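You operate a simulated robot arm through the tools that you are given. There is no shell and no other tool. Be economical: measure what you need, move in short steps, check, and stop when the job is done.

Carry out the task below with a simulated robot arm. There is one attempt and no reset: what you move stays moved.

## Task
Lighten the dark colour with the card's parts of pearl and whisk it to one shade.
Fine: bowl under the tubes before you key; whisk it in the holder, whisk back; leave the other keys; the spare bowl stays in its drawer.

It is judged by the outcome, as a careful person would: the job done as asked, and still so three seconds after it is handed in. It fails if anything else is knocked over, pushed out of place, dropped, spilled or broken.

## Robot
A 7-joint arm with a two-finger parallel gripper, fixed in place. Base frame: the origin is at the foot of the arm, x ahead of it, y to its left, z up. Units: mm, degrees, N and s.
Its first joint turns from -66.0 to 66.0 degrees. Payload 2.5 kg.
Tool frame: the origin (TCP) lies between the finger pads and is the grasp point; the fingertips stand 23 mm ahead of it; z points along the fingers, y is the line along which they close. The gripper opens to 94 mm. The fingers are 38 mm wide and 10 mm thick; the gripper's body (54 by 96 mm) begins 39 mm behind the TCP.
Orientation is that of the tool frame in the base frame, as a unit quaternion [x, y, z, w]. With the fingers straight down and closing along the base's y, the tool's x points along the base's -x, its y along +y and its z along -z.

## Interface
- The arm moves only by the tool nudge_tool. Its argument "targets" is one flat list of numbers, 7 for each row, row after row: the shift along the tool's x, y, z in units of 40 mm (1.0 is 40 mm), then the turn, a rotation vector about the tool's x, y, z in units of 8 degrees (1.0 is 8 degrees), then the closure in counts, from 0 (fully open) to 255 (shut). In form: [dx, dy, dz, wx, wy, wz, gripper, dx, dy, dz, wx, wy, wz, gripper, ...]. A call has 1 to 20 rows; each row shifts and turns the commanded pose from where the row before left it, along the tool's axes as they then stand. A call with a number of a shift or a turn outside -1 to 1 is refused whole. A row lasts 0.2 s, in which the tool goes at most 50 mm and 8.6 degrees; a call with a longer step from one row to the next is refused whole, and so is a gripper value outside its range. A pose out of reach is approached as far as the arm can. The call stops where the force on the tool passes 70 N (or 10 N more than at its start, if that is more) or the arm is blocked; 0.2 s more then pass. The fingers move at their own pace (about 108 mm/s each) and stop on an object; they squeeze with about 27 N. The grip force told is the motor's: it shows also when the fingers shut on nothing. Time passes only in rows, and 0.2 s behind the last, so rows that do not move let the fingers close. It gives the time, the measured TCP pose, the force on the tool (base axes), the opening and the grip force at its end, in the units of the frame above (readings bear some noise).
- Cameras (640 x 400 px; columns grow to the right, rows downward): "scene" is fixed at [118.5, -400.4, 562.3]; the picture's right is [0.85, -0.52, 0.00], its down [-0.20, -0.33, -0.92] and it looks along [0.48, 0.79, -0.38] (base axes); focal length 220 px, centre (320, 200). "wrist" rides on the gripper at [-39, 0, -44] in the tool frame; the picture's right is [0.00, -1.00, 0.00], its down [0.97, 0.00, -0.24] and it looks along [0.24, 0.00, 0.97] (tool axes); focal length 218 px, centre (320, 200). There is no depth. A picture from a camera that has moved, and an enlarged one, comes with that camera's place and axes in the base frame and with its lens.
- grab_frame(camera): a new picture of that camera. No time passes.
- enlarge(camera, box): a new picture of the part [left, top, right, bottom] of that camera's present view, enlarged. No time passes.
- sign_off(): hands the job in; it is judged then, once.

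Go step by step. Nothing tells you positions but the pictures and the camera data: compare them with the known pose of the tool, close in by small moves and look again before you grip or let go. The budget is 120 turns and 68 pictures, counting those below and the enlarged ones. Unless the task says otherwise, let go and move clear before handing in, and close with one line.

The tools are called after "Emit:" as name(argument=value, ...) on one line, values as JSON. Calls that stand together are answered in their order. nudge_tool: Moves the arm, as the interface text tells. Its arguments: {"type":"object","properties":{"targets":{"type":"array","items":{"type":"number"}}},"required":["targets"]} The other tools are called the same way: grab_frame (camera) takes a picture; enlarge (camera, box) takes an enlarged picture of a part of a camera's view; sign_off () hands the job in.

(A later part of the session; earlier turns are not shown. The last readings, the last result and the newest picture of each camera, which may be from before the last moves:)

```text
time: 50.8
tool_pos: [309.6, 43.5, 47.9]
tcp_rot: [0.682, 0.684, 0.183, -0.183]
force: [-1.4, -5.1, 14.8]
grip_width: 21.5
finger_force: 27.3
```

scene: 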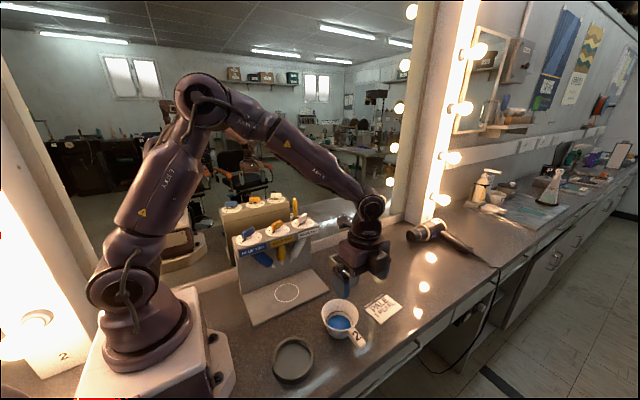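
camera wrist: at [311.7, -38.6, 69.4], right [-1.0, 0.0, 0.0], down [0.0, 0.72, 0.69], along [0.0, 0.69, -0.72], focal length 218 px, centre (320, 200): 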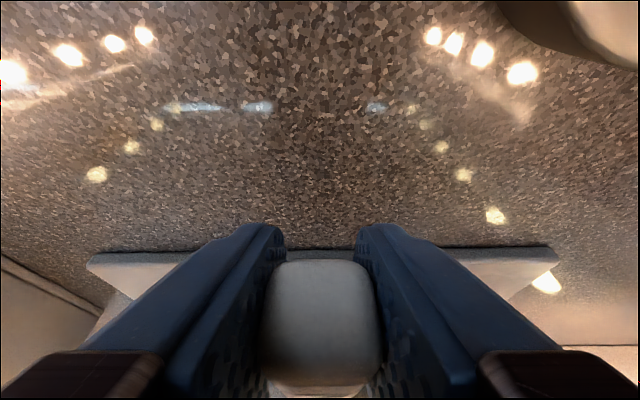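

The bowl is set on the plate. I'll release, back out along the tool axis, straighten and rise.

Emit:
nudge_tool(targets=[0, 0, 0, 0, 0, 0, 150, 0, 0, 0, 0, 0, 0, 120, 0, 0, -0.3, 0, 0, 0, 120, 0, 0, -0.7, 0, 0, 0, 120, 0, 0, -0.9, 0, 0, 0, 120, 0, 0, -0.9, 0, 0, 0, 120, 0, 0, -0.5, 0, 0, 0, 120, 0, 0, 0, 0, -0.9375, 0, 120, 0, 0, 0, 0, -0.9375, 0, 120, 0, 0, 0, 0, -0.9375, 0, 120, 0, 0, 0, 0, -0.9375, 0, 120, 0, 0, -0.9, 0, 0, 0, 120, 0, 0, -0.9, 0, 0, 0, 120, 0, 0, -0.9, 0, 0, 0, 120, 0, 0, -0.9, 0, 0, 0, 120, 0, 0, -0.9, 0, 0, 0, 120, 0, 0, -0.9, 0, 0, 0, 120, 0, 0, 0, 0, 0, 0, 120])

Emit:
nudge_tool(targets=[0, 0, 0, 0, 0, -1, 120, 0, 0, 0, 0, 0, -1, 120, 0, 0, 0, 0, 0, -1, 120, 0, 0, 0, 0, 0, -1, 120, 0, 0, 0, 0, 0, -1, 120, 0, 0, 0, 0, 0, -1, 120, 0, 0, 0, 0, 0, -1, 120, 0, 0, 0, 0, 0, -1, 120, 0, 0, 0, 0, 0, -1, 120, 0, 0, 0, 0, 0, -1, 120, 0, 0, 0, 0, 0, -1, 120, 0, 0, 0, 0, 0, -1, 120, 0, 0, 0, 0, 0, -1, 120, 0, 0, 0, 0, 0, -1, 120, 0, 0, 0, 0, 0, -1, 120, 0, 0, 0, 0, 0, 0, 120])

Emit:
grab_frame(camera="scene")

Emit:
grab_frame(camera="wrist")

```text
time: 54.6
tool_pos: [308.4, -23.0, 380.5]
tcp_rot: [0.707, 0.707, 0.001, 0.0]
force: [-0.4, 0.8, 0.2]
grip_width: 50.0
finger_force: 0.1
```

```text
time: 58.0
tool_pos: [308.4, -22.3, 377.4]
tcp_rot: [-0.26, 0.966, 0.001, 0.0]
force: [0.6, -0.4, 0.5]
grip_width: 49.5
finger_force: 0.1
```

```text
28 pictures are left
```

scene: 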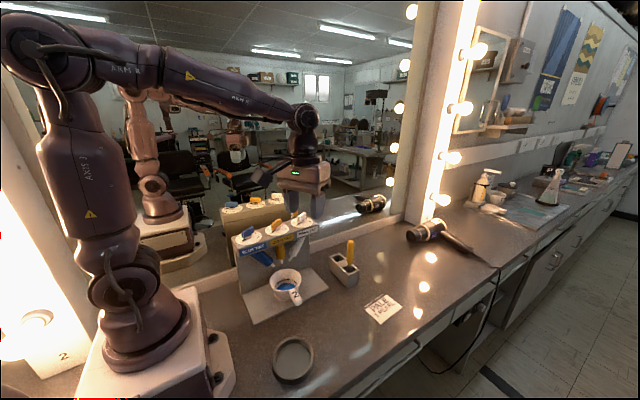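

```text
27 pictures are left
camera wrist: at [342.7, -4.7, 421.6], right [0.5, -0.87, 0.0], down [-0.84, -0.49, 0.24], along [-0.21, -0.12, -0.97], focal length 218 px, centre (320, 200)
```

wrist: 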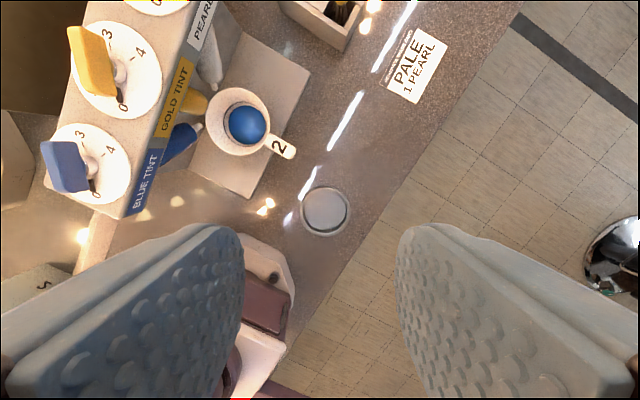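

The bowl sits under the nozzles. I'll move above the pearl key.

Emit:
nudge_tool(targets=[-0.79, 0.54, 0, 0, 0, 0, 120, -0.79, 0.54, 0, 0, 0, 0, 120, -0.79, 0.54, 0, 0, 0, 0, 120, -0.79, 0.54, 0, 0, 0, 0, 120, -0.79, 0.53, 0, 0, 0, 0, 120, 0, 0, 0, 0, 0, 0, 120])

Emit:
grab_frame(camera="wrist")

```text
time: 59.4
tool_pos: [392.2, 150.1, 375.7]
tcp_rot: [-0.26, 0.966, 0.001, 0.0]
force: [-0.4, 0.2, 1.3]
grip_width: 49.8
finger_force: 0.0
```

```text
26 pictures are left
camera wrist: at [426.1, 168.7, 420.1], right [0.5, -0.87, 0.0], down [-0.84, -0.49, 0.24], along [-0.21, -0.12, -0.97], focal length 218 px, centre (320, 200)
```

wrist: 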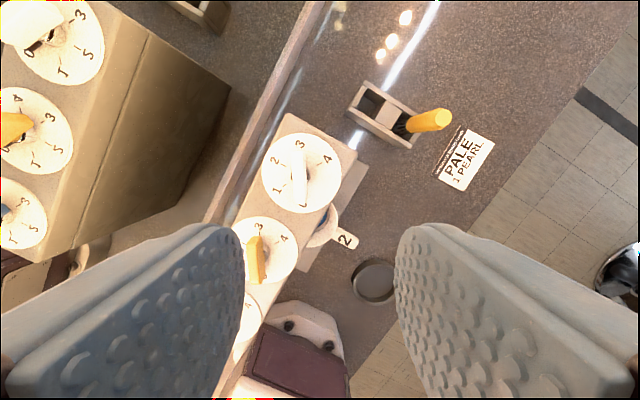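

I'll zoom in on the pearl dial to get its centre and bar angle.

Emit:
enlarge(camera="wrist", box=[250, 125, 350, 225])

```text
4.00 times, centred on (300, 175) of wrist
camera zoom: at [426.1, 168.7, 420.1], right [0.5, -0.87, 0.0], down [-0.84, -0.49, 0.24], along [-0.21, -0.12, -0.97], focal length 873 px, centre (400, 300)
```

zoom: 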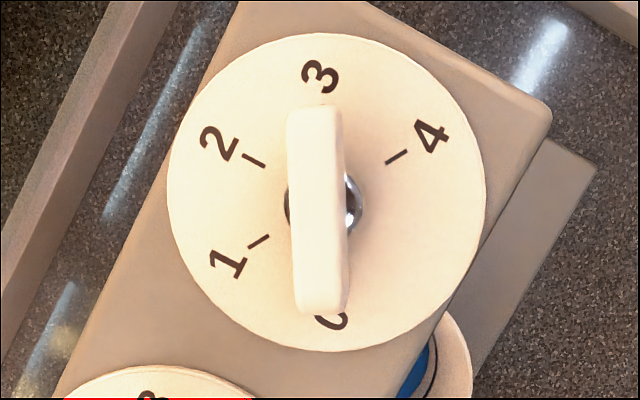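

The bar is aligned with the tool's x, so the closing direction is right. I'll shift over the key (target about (396,172)) and lower to z of about 305.

Emit:
nudge_tool(targets=[-0.36, 0.43, 0.4, 0, 0, 0, 120, 0, 0, 0.7, 0, 0, 0, 120, 0, 0, 0.7, 0, 0, 0, 120, 0, 0, 0, 0, 0, 0, 120])

Emit:
grab_frame(camera="wrist")

Emit:
enlarge(camera="scene", box=[250, 170, 350, 250])

```text
time: 60.4
tool_pos: [396.0, 170.2, 305.6]
tcp_rot: [-0.258, 0.966, 0.0, 0.001]
force: [0.0, 0.5, 0.5]
grip_width: 49.6
finger_force: 0.1
```

```text
24 pictures are left
camera wrist: at [429.7, 188.6, 350.8], right [0.5, -0.87, 0.0], down [-0.84, -0.49, 0.24], along [-0.21, -0.12, -0.97], focal length 218 px, centre (320, 200)
```

wrist: 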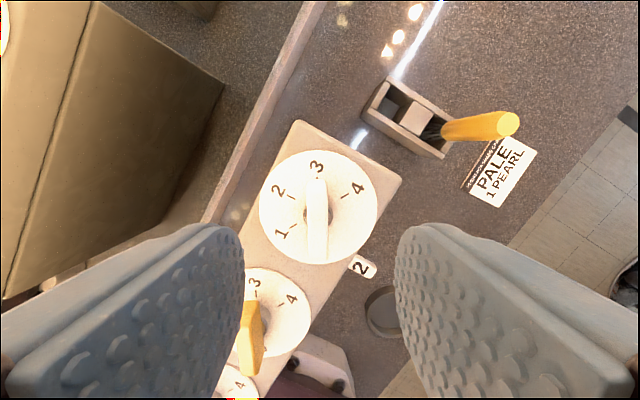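

```text
5.00 times, centred on (300, 210) of scene
camera zoom: at [118.5, -400.3, 562.3], right [0.85, -0.52, 0.0], down [-0.2, -0.33, -0.92], along [0.48, 0.79, -0.38], focal length 1099 px, centre (420, 150)
```

zoom: 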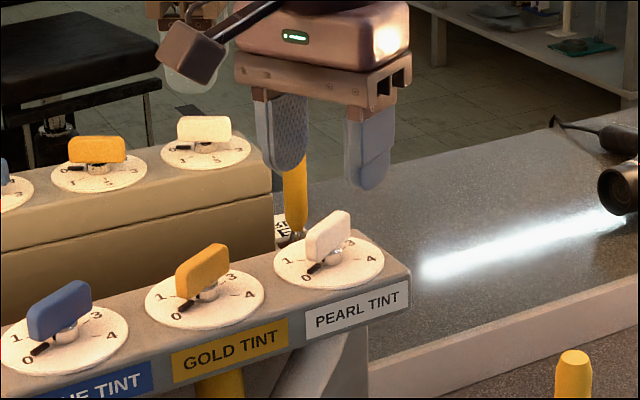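

Dial surface is about z = 226 and the bar top about 250. I'll fine-shift, lower to z of about 253 and close on the key.

Emit:
nudge_tool(targets=[-0.08, 0.035, 0.5, 0, 0, 0, 120, 0, 0, 0.5, 0, 0, 0, 120, 0, 0, 0.3, 0, 0, 0, 120, 0, 0, 0, 0, 0, 0, 120])

Emit:
grab_frame(camera="wrist")

```text
time: 61.4
tool_pos: [397.8, 173.0, 253.3]
tcp_rot: [-0.259, 0.966, 0.001, -0.001]
force: [-0.2, 0.7, 0.1]
grip_width: 49.6
finger_force: 0.1
```

```text
22 pictures are left
camera wrist: at [431.3, 191.9, 298.5], right [0.5, -0.87, 0.0], down [-0.84, -0.49, 0.24], along [-0.21, -0.12, -0.97], focal length 218 px, centre (320, 200)
```

wrist: 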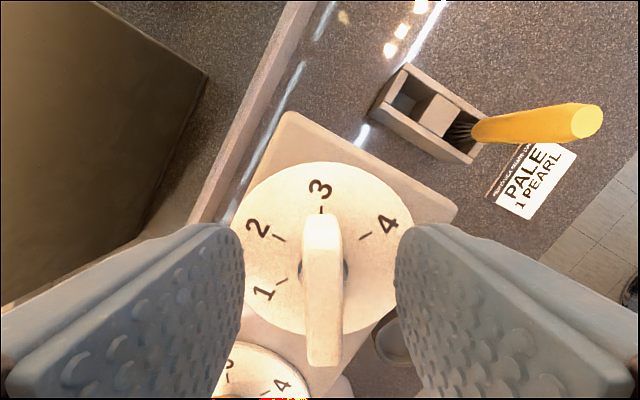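

The bar is centred between the fingers. Closing, then turning the key 60° clockwise from 0 to 1.

Emit:
nudge_tool(targets=[0, 0, 0, 0, 0, 0, 200, 0, 0, 0, 0, 0, 0, 255, 0, 0, 0, 0, 0, 0, 255, 0, 0, 0, 0, 0, 0, 255])

Emit:
nudge_tool(targets=[0, 0, 0, 0, 0, 0.75, 255, 0, 0, 0, 0, 0, 0.75, 255, 0, 0, 0, 0, 0, 0.75, 255, 0, 0, 0, 0, 0, 0.75, 255, 0, 0, 0, 0, 0, 0.75, 255, 0, 0, 0, 0, 0, 0.75, 255, 0, 0, 0, 0, 0, 0.75, 255, 0, 0, 0, 0, 0, 0.75, 255, 0, 0, 0, 0, 0, 0.75, 255, 0, 0, 0, 0, 0, 0.75, 255, 0, 0, 0, 0, 0, 0, 255])

Emit:
grab_frame(camera="wrist")

Emit:
enlarge(camera="scene", box=[240, 200, 340, 320])

```text
time: 62.4
tool_pos: [398.5, 173.1, 254.5]
tcp_rot: [-0.258, 0.966, -0.001, 0.0]
force: [5.0, -5.9, -0.7]
grip_width: 16.1
finger_force: 27.0
```

```text
time: 64.8
tool_pos: [398.0, 173.7, 253.9]
tcp_rot: [0.26, 0.966, 0.0, 0.001]
force: [10.7, -9.5, 14.6]
grip_width: 16.2
finger_force: 27.1
```

```text
21 pictures are left
camera wrist: at [431.2, 152.7, 297.9], right [-0.5, -0.86, 0.0], down [-0.84, 0.49, 0.24], along [-0.21, 0.12, -0.97], focal length 218 px, centre (320, 200)
```

wrist: 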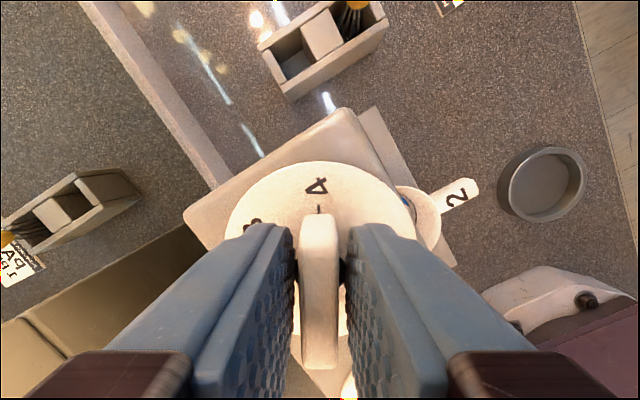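

```text
3.33 times, centred on (290, 260) of scene
camera zoom: at [118.5, -400.4, 562.3], right [0.85, -0.52, 0.0], down [-0.2, -0.33, -0.92], along [0.48, 0.79, -0.38], focal length 733 px, centre (420, 0)
```

zoom: 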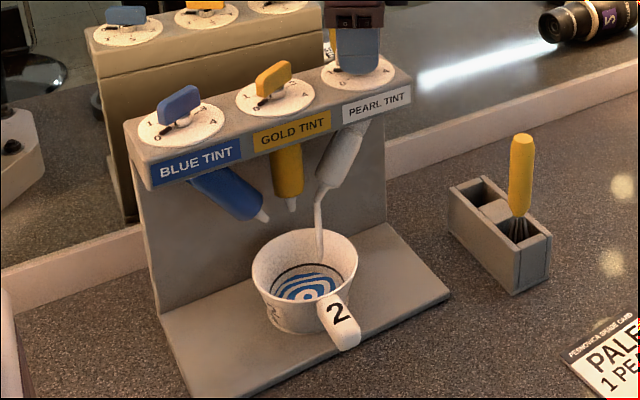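

Pearl is flowing into the bowl. I'll hold for a moment and check whether it stops by itself.

Emit:
nudge_tool(targets=[0, 0, 0, 0, 0, 0, 255, 0, 0, 0, 0, 0, 0, 255])

Emit:
enlarge(camera="scene", box=[240, 200, 340, 320])

```text
time: 65.4
tool_pos: [397.0, 174.2, 252.5]
tcp_rot: [0.258, 0.966, 0.0, -0.001]
force: [10.1, -6.8, 9.6]
grip_width: 16.3
finger_force: 26.4
```

```text
3.33 times, centred on (290, 260) of scene
camera zoom: at [118.5, -400.4, 562.3], right [0.85, -0.52, 0.0], down [-0.2, -0.33, -0.92], along [0.48, 0.79, -0.38], focal length 733 px, centre (420, 0)
```

zoom: 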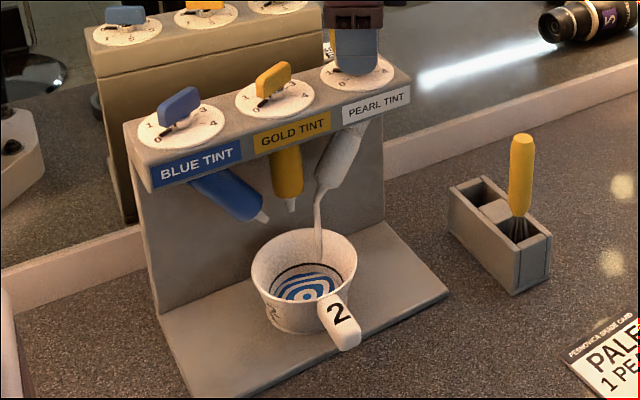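

Emit:
nudge_tool(targets=[0, 0, 0, 0, 0, 0, 255, 0, 0, 0, 0, 0, 0, 255, 0, 0, 0, 0, 0, 0, 255, 0, 0, 0, 0, 0, 0, 255])

Emit:
enlarge(camera="scene", box=[240, 200, 340, 320])

```text
time: 66.4
tool_pos: [397.2, 174.2, 254.5]
tcp_rot: [0.259, 0.966, 0.0, -0.001]
force: [4.2, -2.0, 1.1]
grip_width: 16.3
finger_force: 26.9
```

```text
3.33 times, centred on (290, 260) of scene
camera zoom: at [118.5, -400.4, 562.3], right [0.85, -0.52, 0.0], down [-0.2, -0.33, -0.92], along [0.48, 0.79, -0.38], focal length 733 px, centre (420, 0)
```

zoom: 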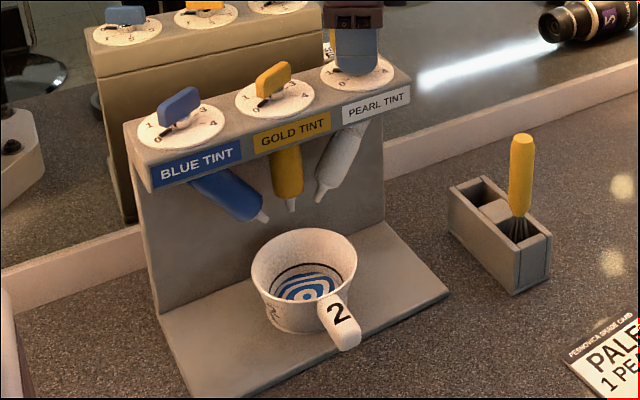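

It stopped by itself: one metered part. I'll release the key, rise and go back toward the bowl handle.

Emit:
nudge_tool(targets=[0, 0, 0, 0, 0, 0, 180, 0, 0, 0, 0, 0, 0, 120, 0, 0, -0.5, 0, 0, 0, 120, 0, 0, -0.9, 0, 0, 0, 120, 0, 0, -0.9, 0, 0, 0, 120, 0, 0, -0.9, 0, 0, 0, 120, -0.097, -0.892, 0, 0, 0, 0, 120, -0.097, -0.892, 0, 0, 0, 0, 120, -0.097, -0.892, 0, 0, 0, 0, 120, -0.097, -0.892, 0, 0, 0, 0, 120, -0.097, -0.892, 0, 0, 0, 0, 120, -0.097, -0.892, 0, 0, 0, 0, 120, 0, 0, 0, 0, 0, 0, 120])

Emit:
nudge_tool(targets=[0, 0, 0, 0, 0, 0.9375, 120, 0, 0, 0, 0, 0, 0.9375, 120, 0, 0, 0, 0, 0, 0.9375, 120, 0, 0, 0, 0, 0, 0.9375, 120, 0, 0, 0, 0, 0, 0.9375, 120, 0, 0, 0, 0, 0, 0.9375, 120, 0, 0, 0, 0, 0, 0.9375, 120, 0, 0, 0, 0, 0, 0.9375, 120, 0, 0, 0, 0, 0.9375, 0, 120, 0, 0, 0, 0, 0.9375, 0, 120, 0, 0, 0, 0, 0.9375, 0, 120, 0, 0, 0, 0, 0.9375, 0, 120, -0.9, 0, 0, 0, 0, 0, 120, -0.9, 0, 0, 0, 0, 0, 120, -0.9, 0, 0, 0, 0, 0, 120, 0, 0, 0, 0, 0, 0, 120])

Emit:
grab_frame(camera="scene")

```text
time: 69.2
tool_pos: [311.6, -22.6, 381.5]
tcp_rot: [0.259, 0.966, 0.0, 0.0]
force: [0.1, -0.5, -0.3]
grip_width: 49.7
finger_force: 0.0
```

```text
time: 72.6
tool_pos: [312.5, -115.9, 326.1]
tcp_rot: [0.683, 0.683, 0.183, -0.182]
force: [0.1, 0.2, -0.3]
grip_width: 49.8
finger_force: 0.1
```

```text
17 pictures are left
```

scene: 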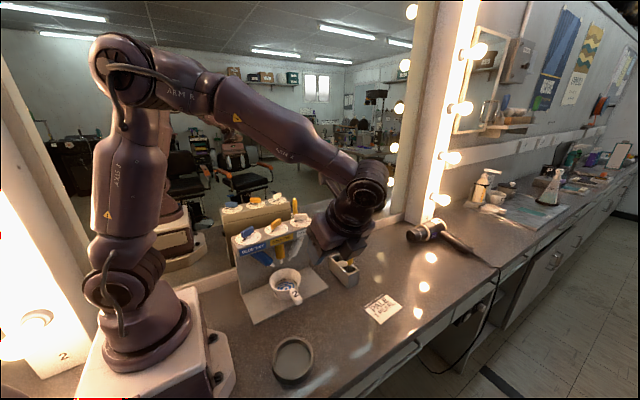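

The path to the handle is clear, so I'll descend along the tool axis to the pose where I released it, and grip.

Emit:
nudge_tool(targets=[0, -0.06, 0.9, 0, 0, 0, 120, 0, 0, 0.9, 0, 0, 0, 120, 0, 0, 0.9, 0, 0, 0, 120, 0, 0, 0.9, 0, 0, 0, 120, 0, 0, 0.9, 0, 0, 0, 120, 0, 0, 0.9, 0, 0, 0, 120, 0, 0, 0.9, 0, 0, 0, 120, 0, 0, 0.7, 0, 0, 0, 120, 0, 0, 0.5, 0, 0, 0, 120, 0, 0, 0.45, 0, 0, 0, 120, 0, 0, 0, 0, 0, 0, 120])

Emit:
grab_frame(camera="wrist")

```text
time: 75.0
tool_pos: [309.3, 43.7, 52.1]
tcp_rot: [0.683, 0.683, 0.183, -0.184]
force: [-0.2, 0.5, 1.3]
grip_width: 49.7
finger_force: 0.1
```

```text
16 pictures are left
camera wrist: at [309.0, -13.8, 70.5], right [-1.0, 0.0, 0.0], down [0.0, 0.72, 0.69], along [0.0, 0.69, -0.72], focal length 218 px, centre (320, 200)
```

wrist: 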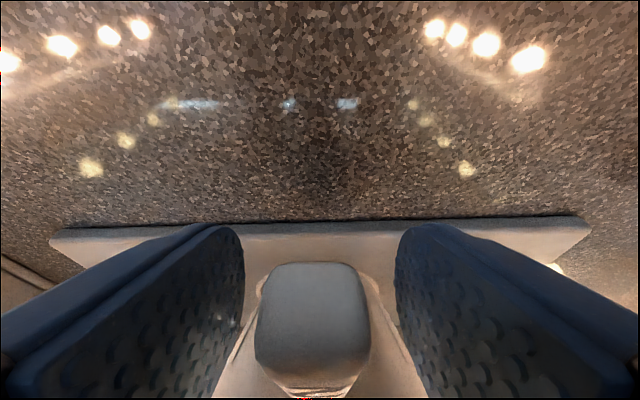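

The handle is between the fingers. Grip, lift 10 mm slowly, and back out along -y.

Emit:
nudge_tool(targets=[-0.02, 0, 0.06, 0, 0, 0, 120, 0, 0, 0, 0, 0, 0, 255, 0, 0, 0, 0, 0, 0, 255, 0, 0, 0, 0, 0, 0, 255, 0, 0, 0, 0, 0, 0, 255, 0.025, 0, -0.043, 0, 0, 0, 255, 0.025, 0, -0.043, 0, 0, 0, 255, 0.025, 0, -0.043, 0, 0, 0, 255, 0.025, 0, -0.043, 0, 0, 0, 255, 0.025, 0, -0.043, 0, 0, 0, 255, -0.03, 0, -0.018, 0, 0, 0, 255, -0.054, 0, -0.031, 0, 0, 0, 255, -0.087, 0, -0.05, 0, 0, 0, 255, -0.087, 0, -0.05, 0, 0, 0, 255, -0.087, 0, -0.05, 0, 0, 0, 255, -0.087, 0, -0.05, 0, 0, 0, 255, -0.087, 0, -0.05, 0, 0, 0, 255, -0.087, 0, -0.05, 0, 0, 0, 255, -0.04, 0, -0.025, 0, 0, 0, 255, 0, 0, 0, 0, 0, 0, 255])

Emit:
enlarge(camera="scene", box=[225, 205, 365, 345])

```text
time: 79.2
tool_pos: [309.6, 12.4, 60.3]
tcp_rot: [0.683, 0.683, 0.183, -0.183]
force: [0.2, 0.5, -2.0]
grip_width: 21.5
finger_force: 27.3
```

```text
2.86 times, centred on (295, 275) of scene
camera zoom: at [118.5, -400.4, 562.3], right [0.85, -0.52, 0.0], down [-0.2, -0.33, -0.92], along [0.48, 0.79, -0.38], focal length 628 px, centre (391, -14)
```

zoom: 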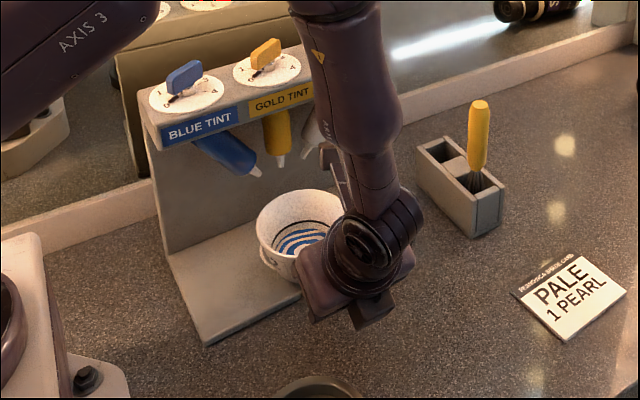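

Held well. I'll carry it away from the dispenser toward the round holder at about (238,-79), raising it on the way.

Emit:
nudge_tool(targets=[-0.05, -0.02, -0.03, 0, 0, 0, 255, -0.104, -0.05, -0.06, 0, 0, 0, 255, -0.104, -0.05, -0.06, 0, 0, 0, 255, -0.104, -0.05, -0.06, 0, 0, 0, 255, -0.104, -0.05, -0.06, 0, 0, 0, 255, -0.104, -0.05, -0.06, 0, 0, 0, 255, -0.104, -0.05, -0.06, 0, 0, 0, 255, -0.104, -0.05, -0.06, 0, 0, 0, 255, -0.079, -0.05, -0.103, 0, 0, 0, 255, -0.079, -0.05, -0.103, 0, 0, 0, 255, -0.079, -0.05, -0.103, 0, 0, 0, 255, -0.079, -0.05, -0.103, 0, 0, 0, 255, -0.079, -0.05, -0.103, 0, 0, 0, 255, -0.079, -0.05, -0.103, 0, 0, 0, 255, -0.079, -0.05, -0.103, 0, 0, 0, 255, -0.079, -0.05, -0.103, 0, 0, 0, 255, -0.079, -0.05, -0.103, 0, 0, 0, 255, -0.079, -0.05, -0.103, 0, 0, 0, 255, -0.079, -0.05, -0.103, 0, 0, 0, 255, -0.079, -0.05, -0.103, 0, 0, 0, 255])

Emit:
nudge_tool(targets=[-0.104, -0.05, -0.06, 0, 0, 0, 255, -0.104, -0.05, -0.06, 0, 0, 0, 255, -0.104, -0.05, -0.06, 0, 0, 0, 255, -0.104, -0.05, -0.06, 0, 0, 0, 255, -0.104, -0.05, -0.06, 0, 0, 0, 255, -0.104, -0.05, -0.06, 0, 0, 0, 255, -0.104, -0.05, -0.06, 0, 0, 0, 255, -0.104, -0.05, -0.06, 0, 0, 0, 255, -0.104, -0.05, -0.06, 0, 0, 0, 255, -0.104, -0.05, -0.06, 0, 0, 0, 255, -0.104, -0.05, -0.06, 0, 0, 0, 255, -0.104, -0.05, -0.06, 0, 0, 0, 255, -0.104, -0.05, -0.06, 0, 0, 0, 255, -0.08, -0.05, -0.046, 0, 0, 0, 255, -0.05, -0.03, -0.03, 0, 0, 0, 255, 0, 0, 0, 0, 0, 0, 255])

Emit:
enlarge(camera="scene", box=[230, 260, 390, 390])

```text
time: 83.4
tool_pos: [268.9, -81.5, 82.4]
tcp_rot: [0.683, 0.683, 0.183, -0.183]
force: [0.2, -0.6, -2.3]
grip_width: 21.5
finger_force: 26.8
```

```text
time: 86.8
tool_pos: [241.1, -150.4, 82.2]
tcp_rot: [0.683, 0.683, 0.183, -0.184]
force: [0.5, -0.1, -2.0]
grip_width: 21.5
finger_force: 27.1
```

```text
3.08 times, centred on (310, 325) of scene
camera zoom: at [118.5, -400.4, 562.3], right [0.85, -0.52, 0.0], down [-0.2, -0.33, -0.92], along [0.48, 0.79, -0.38], focal length 676 px, centre (351, -185)
```

zoom: 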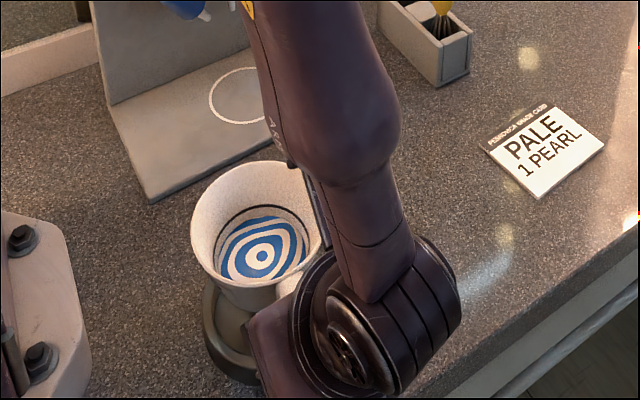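

The bowl is above the holder. I'll shift about (-2,-6) mm and lower most of the way, then check.

Emit:
nudge_tool(targets=[-0.06, -0.025, -0.035, 0, 0, 0, 255, -0.06, -0.025, -0.035, 0, 0, 0, 255, -0.025, 0, 0.043, 0, 0, 0, 255, -0.025, 0, 0.043, 0, 0, 0, 255, -0.025, 0, 0.043, 0, 0, 0, 255, -0.025, 0, 0.043, 0, 0, 0, 255, -0.025, 0, 0.043, 0, 0, 0, 255, -0.025, 0, 0.043, 0, 0, 0, 255, -0.025, 0, 0.043, 0, 0, 0, 255, -0.025, 0, 0.043, 0, 0, 0, 255, -0.025, 0, 0.043, 0, 0, 0, 255, 0, 0, 0, 0, 0, 0, 255])

Emit:
enlarge(camera="scene", box=[240, 290, 350, 390])

```text
time: 89.4
tool_pos: [239.5, -156.0, 64.9]
tcp_rot: [0.683, 0.683, 0.183, -0.182]
force: [0.0, 0.7, -0.6]
grip_width: 21.4
finger_force: 27.0
```

```text
4.00 times, centred on (295, 340) of scene
camera zoom: at [118.5, -400.4, 562.3], right [0.85, -0.52, 0.0], down [-0.2, -0.33, -0.92], along [0.48, 0.79, -0.38], focal length 879 px, centre (420, -360)
```

zoom: 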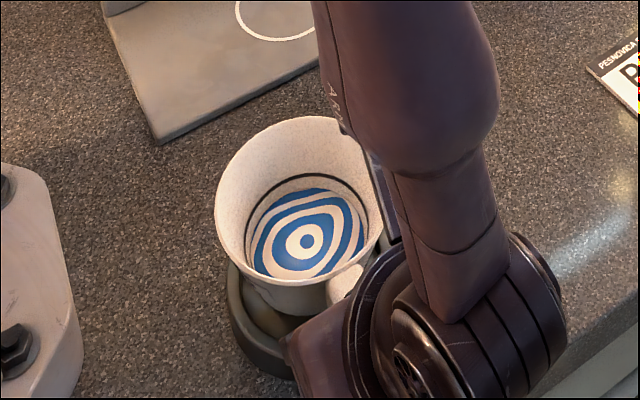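

The bowl is about 4 mm left of the holder centre in the picture. I'll correct (+3.5 x, -2 y), then lower to contact.

Emit:
nudge_tool(targets=[-0.022, 0.045, -0.012, 0, 0, 0, 255, -0.021, 0.045, -0.013, 0, 0, 0, 255, -0.025, 0, 0.043, 0, 0, 0, 255, -0.025, 0, 0.043, 0, 0, 0, 255, -0.025, 0, 0.043, 0, 0, 0, 255, -0.025, 0, 0.043, 0, 0, 0, 255, 0, 0, 0, 0, 0, 0, 255])

Emit:
nudge_tool(targets=[-0.025, 0, 0.043, 0, 0, 0, 255, -0.025, 0, 0.043, 0, 0, 0, 255, 0, 0, 0, 0, 0, 0, 255])

```text
time: 91.0
tool_pos: [243.8, -157.2, 55.9]
tcp_rot: [0.683, 0.683, 0.184, -0.183]
force: [0.4, -0.1, -1.4]
grip_width: 21.4
finger_force: 27.3
```

```text
time: 91.8
tool_pos: [242.6, -158.7, 54.1]
tcp_rot: [0.683, 0.683, 0.183, -0.183]
force: [-0.5, 0.5, -0.4]
grip_width: 21.3
finger_force: 26.9
```

Emit:
nudge_tool(targets=[-0.025, 0, 0.043, 0, 0, 0, 255, -0.025, 0, 0.043, 0, 0, 0, 255, 0, 0, 0, 0, 0, 0, 255])

Emit:
enlarge(camera="scene", box=[240, 290, 350, 390])

```text
time: 92.6
tool_pos: [243.9, -158.3, 49.4]
tcp_rot: [0.683, 0.683, 0.182, -0.183]
force: [-0.1, 0.5, -1.6]
grip_width: 21.4
finger_force: 27.0
```

```text
4.00 times, centred on (295, 340) of scene
camera zoom: at [118.5, -400.4, 562.3], right [0.85, -0.52, 0.0], down [-0.2, -0.33, -0.92], along [0.48, 0.79, -0.38], focal length 879 px, centre (420, -360)
```

zoom: 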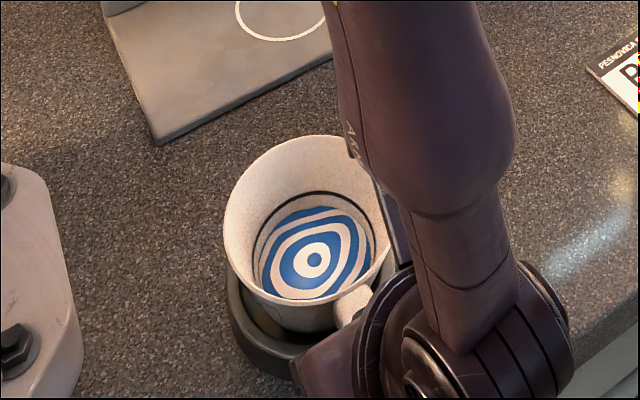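

It's centred over the holder. Continuing down to contact.

Emit:
nudge_tool(targets=[-0.025, 0, 0.043, 0, 0, 0, 255, -0.025, 0, 0.043, 0, 0, 0, 255, 0, 0, 0, 0, 0, 0, 255])

Emit:
nudge_tool(targets=[-0.025, 0, 0.043, 0, 0, 0, 255, 0, 0, 0, 0, 0, 0, 255])

Emit:
nudge_tool(targets=[-0.025, 0, 0.043, 0, 0, 0, 255, 0, 0, 0, 0, 0, 0, 255])

```text
time: 93.4
tool_pos: [242.4, -159.5, 45.4]
tcp_rot: [0.683, 0.683, 0.183, -0.183]
force: [-1.8, -0.7, 5.0]
grip_width: 21.4
finger_force: 27.2
```

```text
time: 94.0
tool_pos: [243.2, -158.4, 42.9]
tcp_rot: [0.683, 0.683, 0.183, -0.183]
force: [-0.8, -2.9, 14.0]
grip_width: 21.6
finger_force: 26.5
```

```text
time: 94.6
tool_pos: [243.3, -160.1, 41.6]
tcp_rot: [0.684, 0.683, 0.183, -0.181]
force: [-1.3, -6.0, 15.1]
grip_width: 21.7
finger_force: 26.7
```

The bowl is seated in the holder. I'll release, back out, straighten, rise and turn the tool back by 90°.

Emit:
nudge_tool(targets=[0, 0, 0, 0, 0, 0, 150, 0, 0, 0, 0, 0, 0, 120, 0, 0, -0.3, 0, 0, 0, 120, 0, 0, -0.7, 0, 0, 0, 120, 0, 0, -0.9, 0, 0, 0, 120, 0, 0, -0.9, 0, 0, 0, 120, 0, 0, -0.5, 0, 0, 0, 120, 0, 0, 0, 0, -0.9375, 0, 120, 0, 0, 0, 0, -0.9375, 0, 120, 0, 0, 0, 0, -0.9375, 0, 120, 0, 0, 0, 0, -0.9375, 0, 120, 0, 0, -0.9, 0, 0, 0, 120, 0, 0, -0.9, 0, 0, 0, 120, 0, 0, -0.9, 0, 0, 0, 120, 0, 0, -0.9, 0, 0, 0, 120, 0, 0, -0.9, 0, 0, 0, 120, 0, 0, -0.4, 0, 0, 0, 120, 0, 0, 0, 0, 0, 0, 120])

Emit:
nudge_tool(targets=[0, 0, 0, 0, 0, -0.9375, 120, 0, 0, 0, 0, 0, -0.9375, 120, 0, 0, 0, 0, 0, -0.9375, 120, 0, 0, 0, 0, 0, -0.9375, 120, 0, 0, 0, 0, 0, -0.9375, 120, 0, 0, 0, 0, 0, -0.9375, 120, 0, 0, 0, 0, 0, -0.9375, 120, 0, 0, 0, 0, 0, -0.9375, 120, 0, 0, 0, 0, 0, -0.9375, 120, 0, 0, 0, 0, 0, -0.9375, 120, 0, 0, 0, 0, 0, -0.9375, 120, 0, 0, 0, 0, 0, -0.9375, 120, 0, 0, 0, 0, 0, 0, 120])

Emit:
enlarge(camera="scene", box=[240, 240, 400, 390])

```text
time: 98.4
tool_pos: [242.9, -224.2, 351.4]
tcp_rot: [0.707, 0.707, 0.0, 0.0]
force: [0.0, -0.2, -0.4]
grip_width: 49.6
finger_force: 0.1
```

```text
time: 101.2
tool_pos: [242.9, -223.2, 352.0]
tcp_rot: [-0.001, 1.0, -0.001, 0.0]
force: [0.1, -1.0, -0.7]
grip_width: 49.8
finger_force: 0.0
```

```text
2.67 times, centred on (320, 315) of scene
camera zoom: at [118.5, -400.4, 562.3], right [0.85, -0.52, 0.0], down [-0.2, -0.33, -0.92], along [0.48, 0.79, -0.38], focal length 586 px, centre (320, -107)
```

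zoom: 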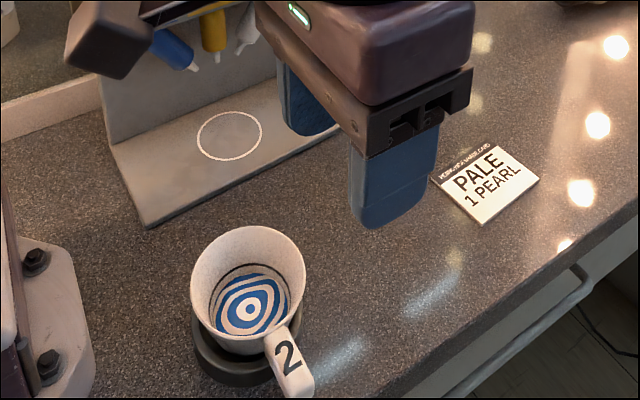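

The bowl is in the holder. I'll move above the whisk at about (519,67).

Emit:
nudge_tool(targets=[-0.68, 0.72, 0.25, 0, 0, 0, 120, -0.68, 0.72, 0.25, 0, 0, 0, 120, -0.68, 0.72, 0.25, 0, 0, 0, 120, -0.68, 0.72, 0.25, 0, 0, 0, 120, -0.68, 0.72, 0.25, 0, 0, 0, 120, -0.68, 0.72, 0.25, 0, 0, 0, 120, -0.68, 0.72, 0.25, 0, 0, 0, 120, -0.68, 0.72, 0.25, 0, 0, 0, 120, -0.68, 0.72, 0.25, 0, 0, 0, 120, -0.68, 0.72, 0.25, 0, 0, 0, 120, 0, 0, 0, 0, 0, 0, 120])

Emit:
grab_frame(camera="wrist")

```text
time: 103.6
tool_pos: [514.3, 64.5, 249.8]
tcp_rot: [0.0, 1.0, 0.0, 0.001]
force: [0.3, -0.2, 0.6]
grip_width: 49.7
finger_force: 0.1
```

```text
10 pictures are left
camera wrist: at [552.6, 64.0, 294.9], right [0.0, -1.0, 0.0], down [-0.97, 0.0, 0.24], along [-0.24, 0.0, -0.97], focal length 218 px, centre (320, 200)
```

wrist: 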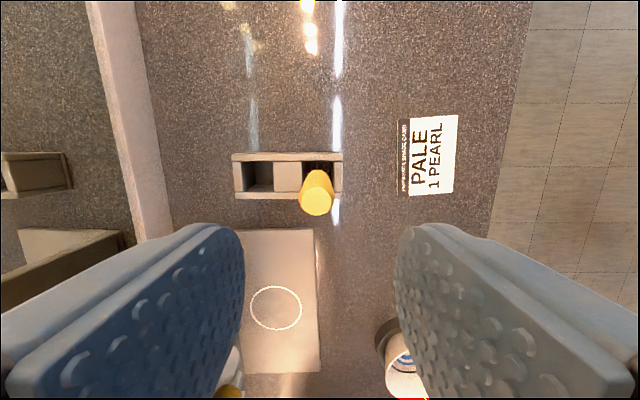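

The whisk top is at about (522,67,168) and vertical. I'll shift over it, lower to z of about 141 and close.

Emit:
nudge_tool(targets=[-0.19, 0.06, 0.4, 0, 0, 0, 120, 0, 0, 0.8, 0, 0, 0, 120, 0, 0, 0.8, 0, 0, 0, 120, 0, 0, 0.6, 0, 0, 0, 120, 0, 0, 0.1, 0, 0, 0, 120, 0, 0, 0, 0, 0, 0, 120])

Emit:
nudge_tool(targets=[0, 0, 0, 0, 0, 0, 200, 0, 0, 0, 0, 0, 0, 255, 0, 0, 0, 0, 0, 0, 255, 0, 0, 0, 0, 0, 0, 255, 0, 0, 0, 0, 0, 0, 255])

Emit:
grab_frame(camera="wrist")

```text
time: 105.0
tool_pos: [519.9, 65.6, 143.5]
tcp_rot: [0.0, 1.0, 0.0, -0.001]
force: [0.2, 0.1, 1.1]
grip_width: 49.7
finger_force: 0.1
```

```text
time: 106.2
tool_pos: [521.2, 65.8, 144.3]
tcp_rot: [-0.001, 1.0, 0.0, 0.0]
force: [0.4, 0.1, -1.0]
grip_width: 22.7
finger_force: 27.0
```

```text
9 pictures are left
camera wrist: at [559.0, 64.2, 188.0], right [0.0, -1.0, 0.0], down [-0.97, 0.0, 0.24], along [-0.24, 0.0, -0.97], focal length 218 px, centre (320, 200)
```

wrist: 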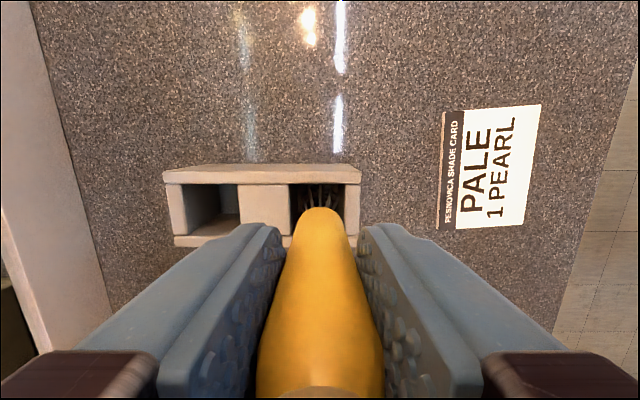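

Gripped the whisk. Lifting it straight up by about 105 mm.

Emit:
nudge_tool(targets=[0, 0, -0.05, 0, 0, 0, 255, 0, 0, -0.05, 0, 0, 0, 255, 0, 0, -0.05, 0, 0, 0, 255, 0, 0, -0.08, 0, 0, 0, 255, 0, 0, -0.12, 0, 0, 0, 255, 0, 0, -0.15, 0, 0, 0, 255, 0, 0, -0.2, 0, 0, 0, 255, 0, 0, -0.2, 0, 0, 0, 255, 0, 0, -0.2, 0, 0, 0, 255, 0, 0, -0.2, 0, 0, 0, 255, 0, 0, -0.2, 0, 0, 0, 255, 0, 0, -0.2, 0, 0, 0, 255, 0, 0, -0.2, 0, 0, 0, 255, 0, 0, -0.2, 0, 0, 0, 255, 0, 0, -0.2, 0, 0, 0, 255, 0, 0, -0.15, 0, 0, 0, 255, 0, 0, -0.1, 0, 0, 0, 255, 0, 0, -0.05, 0, 0, 0, 255, 0, 0, 0, 0, 0, 0, 255])

Emit:
enlarge(camera="scene", box=[290, 190, 410, 300])

```text
time: 110.2
tool_pos: [521.7, 65.3, 247.1]
tcp_rot: [0.0, 1.0, 0.0, 0.0]
force: [-0.2, 0.5, -0.2]
grip_width: 22.5
finger_force: 26.7
```

```text
3.64 times, centred on (350, 245) of scene
camera zoom: at [118.5, -400.4, 562.3], right [0.85, -0.52, 0.0], down [-0.2, -0.33, -0.92], along [0.48, 0.79, -0.38], focal length 800 px, centre (211, 36)
```

zoom: 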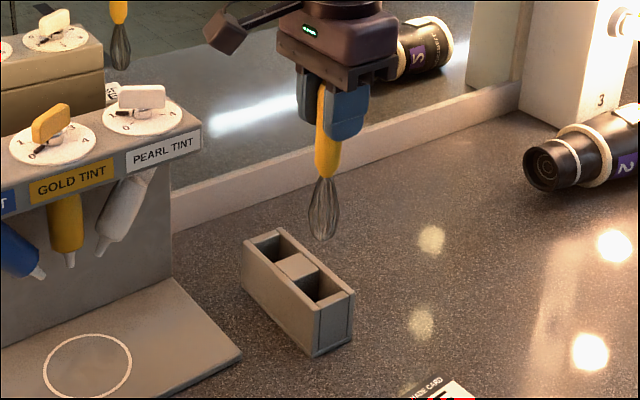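

The whisk is held with its tip about 134 mm below the TCP. I'll carry it over the bowl at about (243,-77).

Emit:
nudge_tool(targets=[0.1, -0.05, 0, 0, 0, 0, 255, 0.2, -0.1, 0, 0, 0, 0, 255, 0.39, -0.2, 0, 0, 0, 0, 255, 0.39, -0.2, 0, 0, 0, 0, 255, 0.39, -0.2, 0, 0, 0, 0, 255, 0.39, -0.2, 0, 0, 0, 0, 255, 0.39, -0.2, 0, 0, 0, 0, 255, 0.39, -0.2, 0, 0, 0, 0, 255, 0.39, -0.2, 0, 0, 0, 0, 255, 0.39, -0.2, 0, 0, 0, 0, 255, 0.39, -0.2, 0, 0, 0, 0, 255, 0.39, -0.2, 0, 0, 0, 0, 255, 0.39, -0.2, 0, 0, 0, 0, 255, 0.39, -0.2, 0, 0, 0, 0, 255, 0.39, -0.2, 0, 0, 0, 0, 255, 0.39, -0.2, 0, 0, 0, 0, 255, 0.39, -0.2, 0, 0, 0, 0, 255, 0.39, -0.2, 0, 0, 0, 0, 255, 0.25, -0.12, 0, 0, 0, 0, 255, 0.16, -0.08, 0, 0, 0, 0, 255])

Emit:
grab_frame(camera="wrist")

```text
time: 114.4
tool_pos: [244.5, -75.3, 245.9]
tcp_rot: [0.0, 1.0, 0.0, 0.0]
force: [-0.2, -0.2, -0.4]
grip_width: 22.5
finger_force: 26.6
```

```text
7 pictures are left
camera wrist: at [282.4, -76.8, 290.6], right [0.0, -1.0, 0.0], down [-0.97, 0.0, 0.24], along [-0.24, 0.0, -0.97], focal length 218 px, centre (320, 200)
```

wrist: 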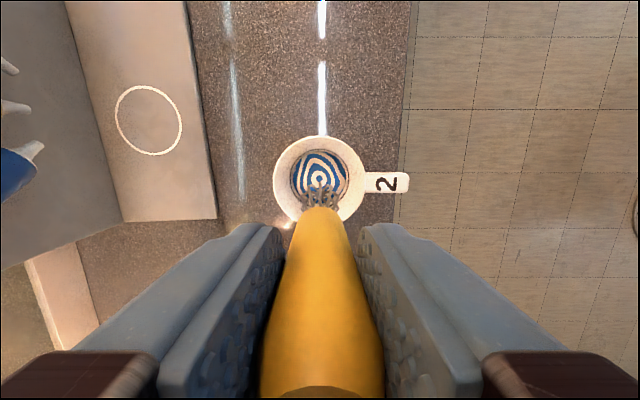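

The bowl centre is at about (246,-76), directly below the whisk. I'll lower into it, slowing near the colour.

Emit:
nudge_tool(targets=[-0.04, -0.02, 0.2, 0, 0, 0, 255, 0, 0, 0.25, 0, 0, 0, 255, 0, 0, 0.25, 0, 0, 0, 255, 0, 0, 0.25, 0, 0, 0, 255, 0, 0, 0.25, 0, 0, 0, 255, 0, 0, 0.25, 0, 0, 0, 255, 0, 0, 0.2, 0, 0, 0, 255, 0, 0, 0.15, 0, 0, 0, 255, 0, 0, 0.1, 0, 0, 0, 255, 0, 0, 0.1, 0, 0, 0, 255, 0, 0, 0.1, 0, 0, 0, 255, 0, 0, 0.1, 0, 0, 0, 255, 0, 0, 0.1, 0, 0, 0, 255, 0, 0, 0, 0, 0, 0, 255])

Emit:
enlarge(camera="scene", box=[240, 290, 350, 390])

```text
time: 117.4
tool_pos: [246.2, -76.4, 156.4]
tcp_rot: [0.001, 1.0, 0.0, 0.0]
force: [0.5, 0.5, -0.3]
grip_width: 22.7
finger_force: 27.5
```

```text
4.00 times, centred on (295, 340) of scene
camera zoom: at [118.5, -400.4, 562.3], right [0.85, -0.52, 0.0], down [-0.2, -0.33, -0.92], along [0.48, 0.79, -0.38], focal length 879 px, centre (420, -360)
```

zoom: 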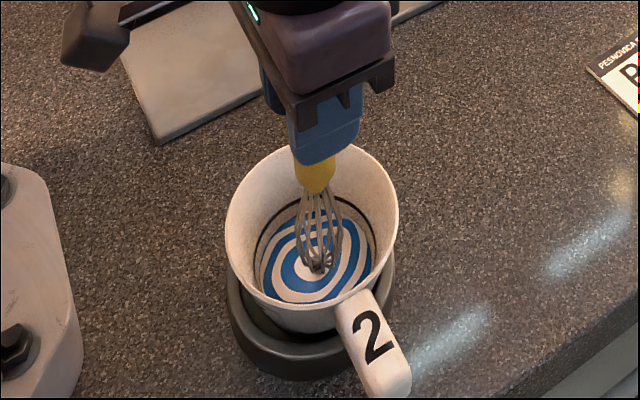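

The whisk is just at the colour. I'll lower 5 mm more and stir in small 9 mm circles.

Emit:
nudge_tool(targets=[0, 0, 0.12, 0, 0, 0, 255, 0.225, 0, 0, 0, 0, 0, 255, -0.1125, 0.195, 0, 0, 0, 0, 255, -0.225, 0, 0, 0, 0, 0, 255, -0.1125, -0.195, 0, 0, 0, 0, 255, 0.1125, -0.195, 0, 0, 0, 0, 255, 0.225, 0, 0, 0, 0, 0, 255, 0.1125, 0.195, 0, 0, 0, 0, 255, -0.1125, 0.195, 0, 0, 0, 0, 255, -0.225, 0, 0, 0, 0, 0, 255, -0.1125, -0.195, 0, 0, 0, 0, 255, 0.1125, -0.195, 0, 0, 0, 0, 255, 0.225, 0, 0, 0, 0, 0, 255, 0.1125, 0.195, 0, 0, 0, 0, 255, -0.1125, 0.195, 0, 0, 0, 0, 255, -0.225, 0, 0, 0, 0, 0, 255, -0.1125, -0.195, 0, 0, 0, 0, 255, 0.1125, -0.195, 0, 0, 0, 0, 255, 0.225, 0, 0, 0, 0, 0, 255, 0.1125, 0.195, 0, 0, 0, 0, 255])

Emit:
nudge_tool(targets=[-0.1125, 0.195, 0, 0, 0, 0, 255, -0.225, 0, 0, 0, 0, 0, 255, -0.1125, -0.195, 0, 0, 0, 0, 255, 0.1125, -0.195, 0, 0, 0, 0, 255, 0.225, 0, 0, 0, 0, 0, 255, 0.1125, 0.195, 0, 0, 0, 0, 255, -0.1125, 0.195, 0, 0, 0, 0, 255, -0.225, 0, 0, 0, 0, 0, 255, -0.1125, -0.195, 0, 0, 0, 0, 255, 0.1125, -0.195, 0, 0, 0, 0, 255, 0.225, 0, 0, 0, 0, 0, 255, 0.1125, 0.195, 0, 0, 0, 0, 255, -0.1125, 0.195, 0, 0, 0, 0, 255, -0.225, 0, 0, 0, 0, 0, 255, -0.1125, -0.195, 0, 0, 0, 0, 255, 0.1125, -0.195, 0, 0, 0, 0, 255, 0.225, 0, 0, 0, 0, 0, 255, 0.1125, 0.195, 0, 0, 0, 0, 255])

Emit:
enlarge(camera="scene", box=[240, 290, 350, 390])

```text
time: 121.6
tool_pos: [236.6, -75.7, 151.4]
tcp_rot: [0.0, 1.0, 0.0, 0.0]
force: [0.9, 0.6, -0.6]
grip_width: 22.3
finger_force: 27.1
```

```text
time: 125.4
tool_pos: [237.0, -77.1, 149.3]
tcp_rot: [-0.001, 1.0, 0.0, 0.0]
force: [0.1, 0.9, -0.1]
grip_width: 22.5
finger_force: 26.8
```

```text
4.00 times, centred on (295, 340) of scene
camera zoom: at [118.5, -400.4, 562.3], right [0.85, -0.52, 0.0], down [-0.2, -0.33, -0.92], along [0.48, 0.79, -0.38], focal length 879 px, centre (420, -360)
```

zoom: 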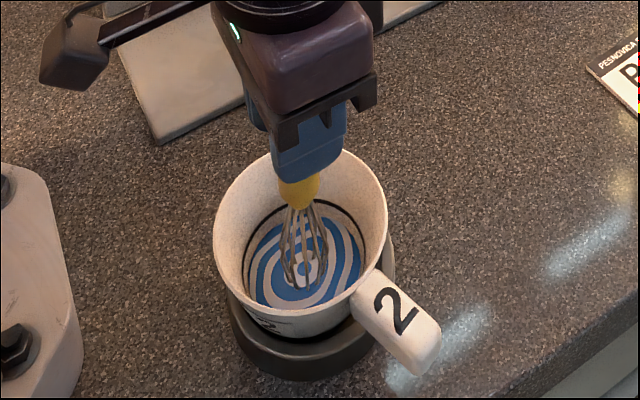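

The streaks are fading, but the bowl was nudged a little in its holder, so the circles are too wide. I'll recentre and stir with 5 mm circles.

Emit:
nudge_tool(targets=[-0.05, 0, 0, 0, 0, 0, 255, -0.0625, 0.108, 0, 0, 0, 0, 255, -0.125, 0, 0, 0, 0, 0, 255, -0.0625, -0.108, 0, 0, 0, 0, 255, 0.0625, -0.108, 0, 0, 0, 0, 255, 0.125, 0, 0, 0, 0, 0, 255, 0.0625, 0.108, 0, 0, 0, 0, 255, -0.0625, 0.108, 0, 0, 0, 0, 255, -0.125, 0, 0, 0, 0, 0, 255, -0.0625, -0.108, 0, 0, 0, 0, 255, 0.0625, -0.108, 0, 0, 0, 0, 255, 0.125, 0, 0, 0, 0, 0, 255, 0.0625, 0.108, 0, 0, 0, 0, 255, -0.0625, 0.108, 0, 0, 0, 0, 255, -0.125, 0, 0, 0, 0, 0, 255, -0.0625, -0.108, 0, 0, 0, 0, 255, 0.0625, -0.108, 0, 0, 0, 0, 255, 0.125, 0, 0, 0, 0, 0, 255, 0.0625, 0.108, 0, 0, 0, 0, 255])

Emit:
nudge_tool(targets=[-0.0625, 0.108, 0, 0, 0, 0, 255, -0.125, 0, 0, 0, 0, 0, 255, -0.0625, -0.108, 0, 0, 0, 0, 255, 0.0625, -0.108, 0, 0, 0, 0, 255, 0.125, 0, 0, 0, 0, 0, 255, 0.0625, 0.108, 0, 0, 0, 0, 255, -0.0625, 0.108, 0, 0, 0, 0, 255, -0.125, 0, 0, 0, 0, 0, 255, -0.0625, -0.108, 0, 0, 0, 0, 255, 0.0625, -0.108, 0, 0, 0, 0, 255, 0.125, 0, 0, 0, 0, 0, 255, 0.0625, 0.108, 0, 0, 0, 0, 255, -0.0625, 0.108, 0, 0, 0, 0, 255, -0.125, 0, 0, 0, 0, 0, 255, -0.0625, -0.108, 0, 0, 0, 0, 255, 0.0625, -0.108, 0, 0, 0, 0, 255, 0.125, 0, 0, 0, 0, 0, 255, 0.0625, 0.108, 0, 0, 0, 0, 255, -0.125, 0, 0, 0, 0, 0, 255])

Emit:
enlarge(camera="scene", box=[240, 290, 350, 390])

```text
time: 129.4
tool_pos: [237.4, -77.0, 151.1]
tcp_rot: [0.0, 1.0, 0.0, 0.0]
force: [0.0, 0.4, -0.9]
grip_width: 22.4
finger_force: 27.0
```

```text
time: 133.4
tool_pos: [243.5, -77.3, 150.8]
tcp_rot: [0.0, 1.0, -0.001, 0.0]
force: [0.6, 0.4, -0.7]
grip_width: 22.6
finger_force: 26.8
```

```text
4.00 times, centred on (295, 340) of scene
camera zoom: at [118.5, -400.4, 562.3], right [0.85, -0.52, 0.0], down [-0.2, -0.33, -0.92], along [0.48, 0.79, -0.38], focal length 879 px, centre (420, -360)
```

zoom: 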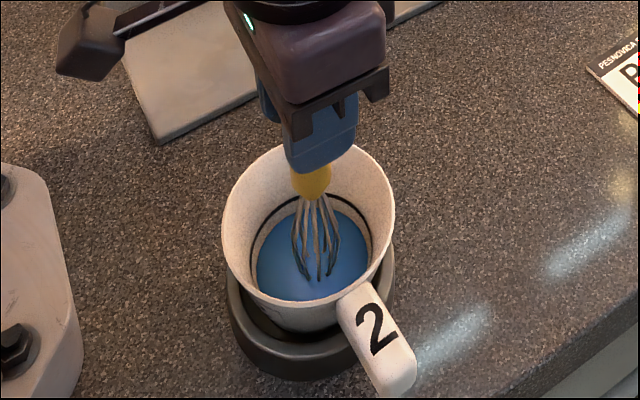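

The colour is now one even blue. I'll give it a few more gentle turns for certainty, then lift the whisk straight out slowly.

Emit:
nudge_tool(targets=[0.125, 0, 0, 0, 0, 0, 255, -0.0625, 0.108, 0, 0, 0, 0, 255, -0.125, 0, 0, 0, 0, 0, 255, -0.0625, -0.108, 0, 0, 0, 0, 255, 0.0625, -0.108, 0, 0, 0, 0, 255, 0.125, 0, 0, 0, 0, 0, 255, 0.0625, 0.108, 0, 0, 0, 0, 255, -0.0625, 0.108, 0, 0, 0, 0, 255, -0.125, 0, 0, 0, 0, 0, 255, -0.0625, -0.108, 0, 0, 0, 0, 255, 0.0625, -0.108, 0, 0, 0, 0, 255, 0.125, 0, 0, 0, 0, 0, 255, 0.0625, 0.108, 0, 0, 0, 0, 255, -0.125, 0, 0, 0, 0, 0, 255, 0, 0, 0, 0, 0, 0, 255, 0, 0, -0.05, 0, 0, 0, 255, 0, 0, -0.05, 0, 0, 0, 255, 0, 0, -0.05, 0, 0, 0, 255, 0, 0, -0.05, 0, 0, 0, 255])

Emit:
nudge_tool(targets=[0, 0, -0.06, 0, 0, 0, 255, 0, 0, -0.1, 0, 0, 0, 255, 0, 0, -0.1, 0, 0, 0, 255, 0, 0, -0.15, 0, 0, 0, 255, 0, 0, -0.2, 0, 0, 0, 255, 0, 0, -0.2, 0, 0, 0, 255, 0, 0, -0.2, 0, 0, 0, 255, 0, 0, -0.2, 0, 0, 0, 255, 0, 0, -0.2, 0, 0, 0, 255, 0, 0, -0.2, 0, 0, 0, 255, 0, 0, -0.2, 0, 0, 0, 255, 0, 0, -0.2, 0, 0, 0, 255, 0, 0, -0.15, 0, 0, 0, 255, 0, 0, -0.1, 0, 0, 0, 255, 0, 0, 0, 0, 0, 0, 255, 0, 0, 0, 0, 0, 0, 255, 0, 0, 0, 0, 0, 0, 255, 0, 0, 0, 0, 0, 0, 255])

```text
time: 137.4
tool_pos: [243.7, -75.9, 159.5]
tcp_rot: [0.0, 1.0, -0.001, 0.001]
force: [0.6, 0.2, -0.5]
grip_width: 22.6
finger_force: 27.0
```

```text
time: 141.2
tool_pos: [244.3, -76.5, 248.5]
tcp_rot: [0.0, 1.0, 0.0, 0.0]
force: [-0.2, -0.3, -0.4]
grip_width: 22.5
finger_force: 27.1
```

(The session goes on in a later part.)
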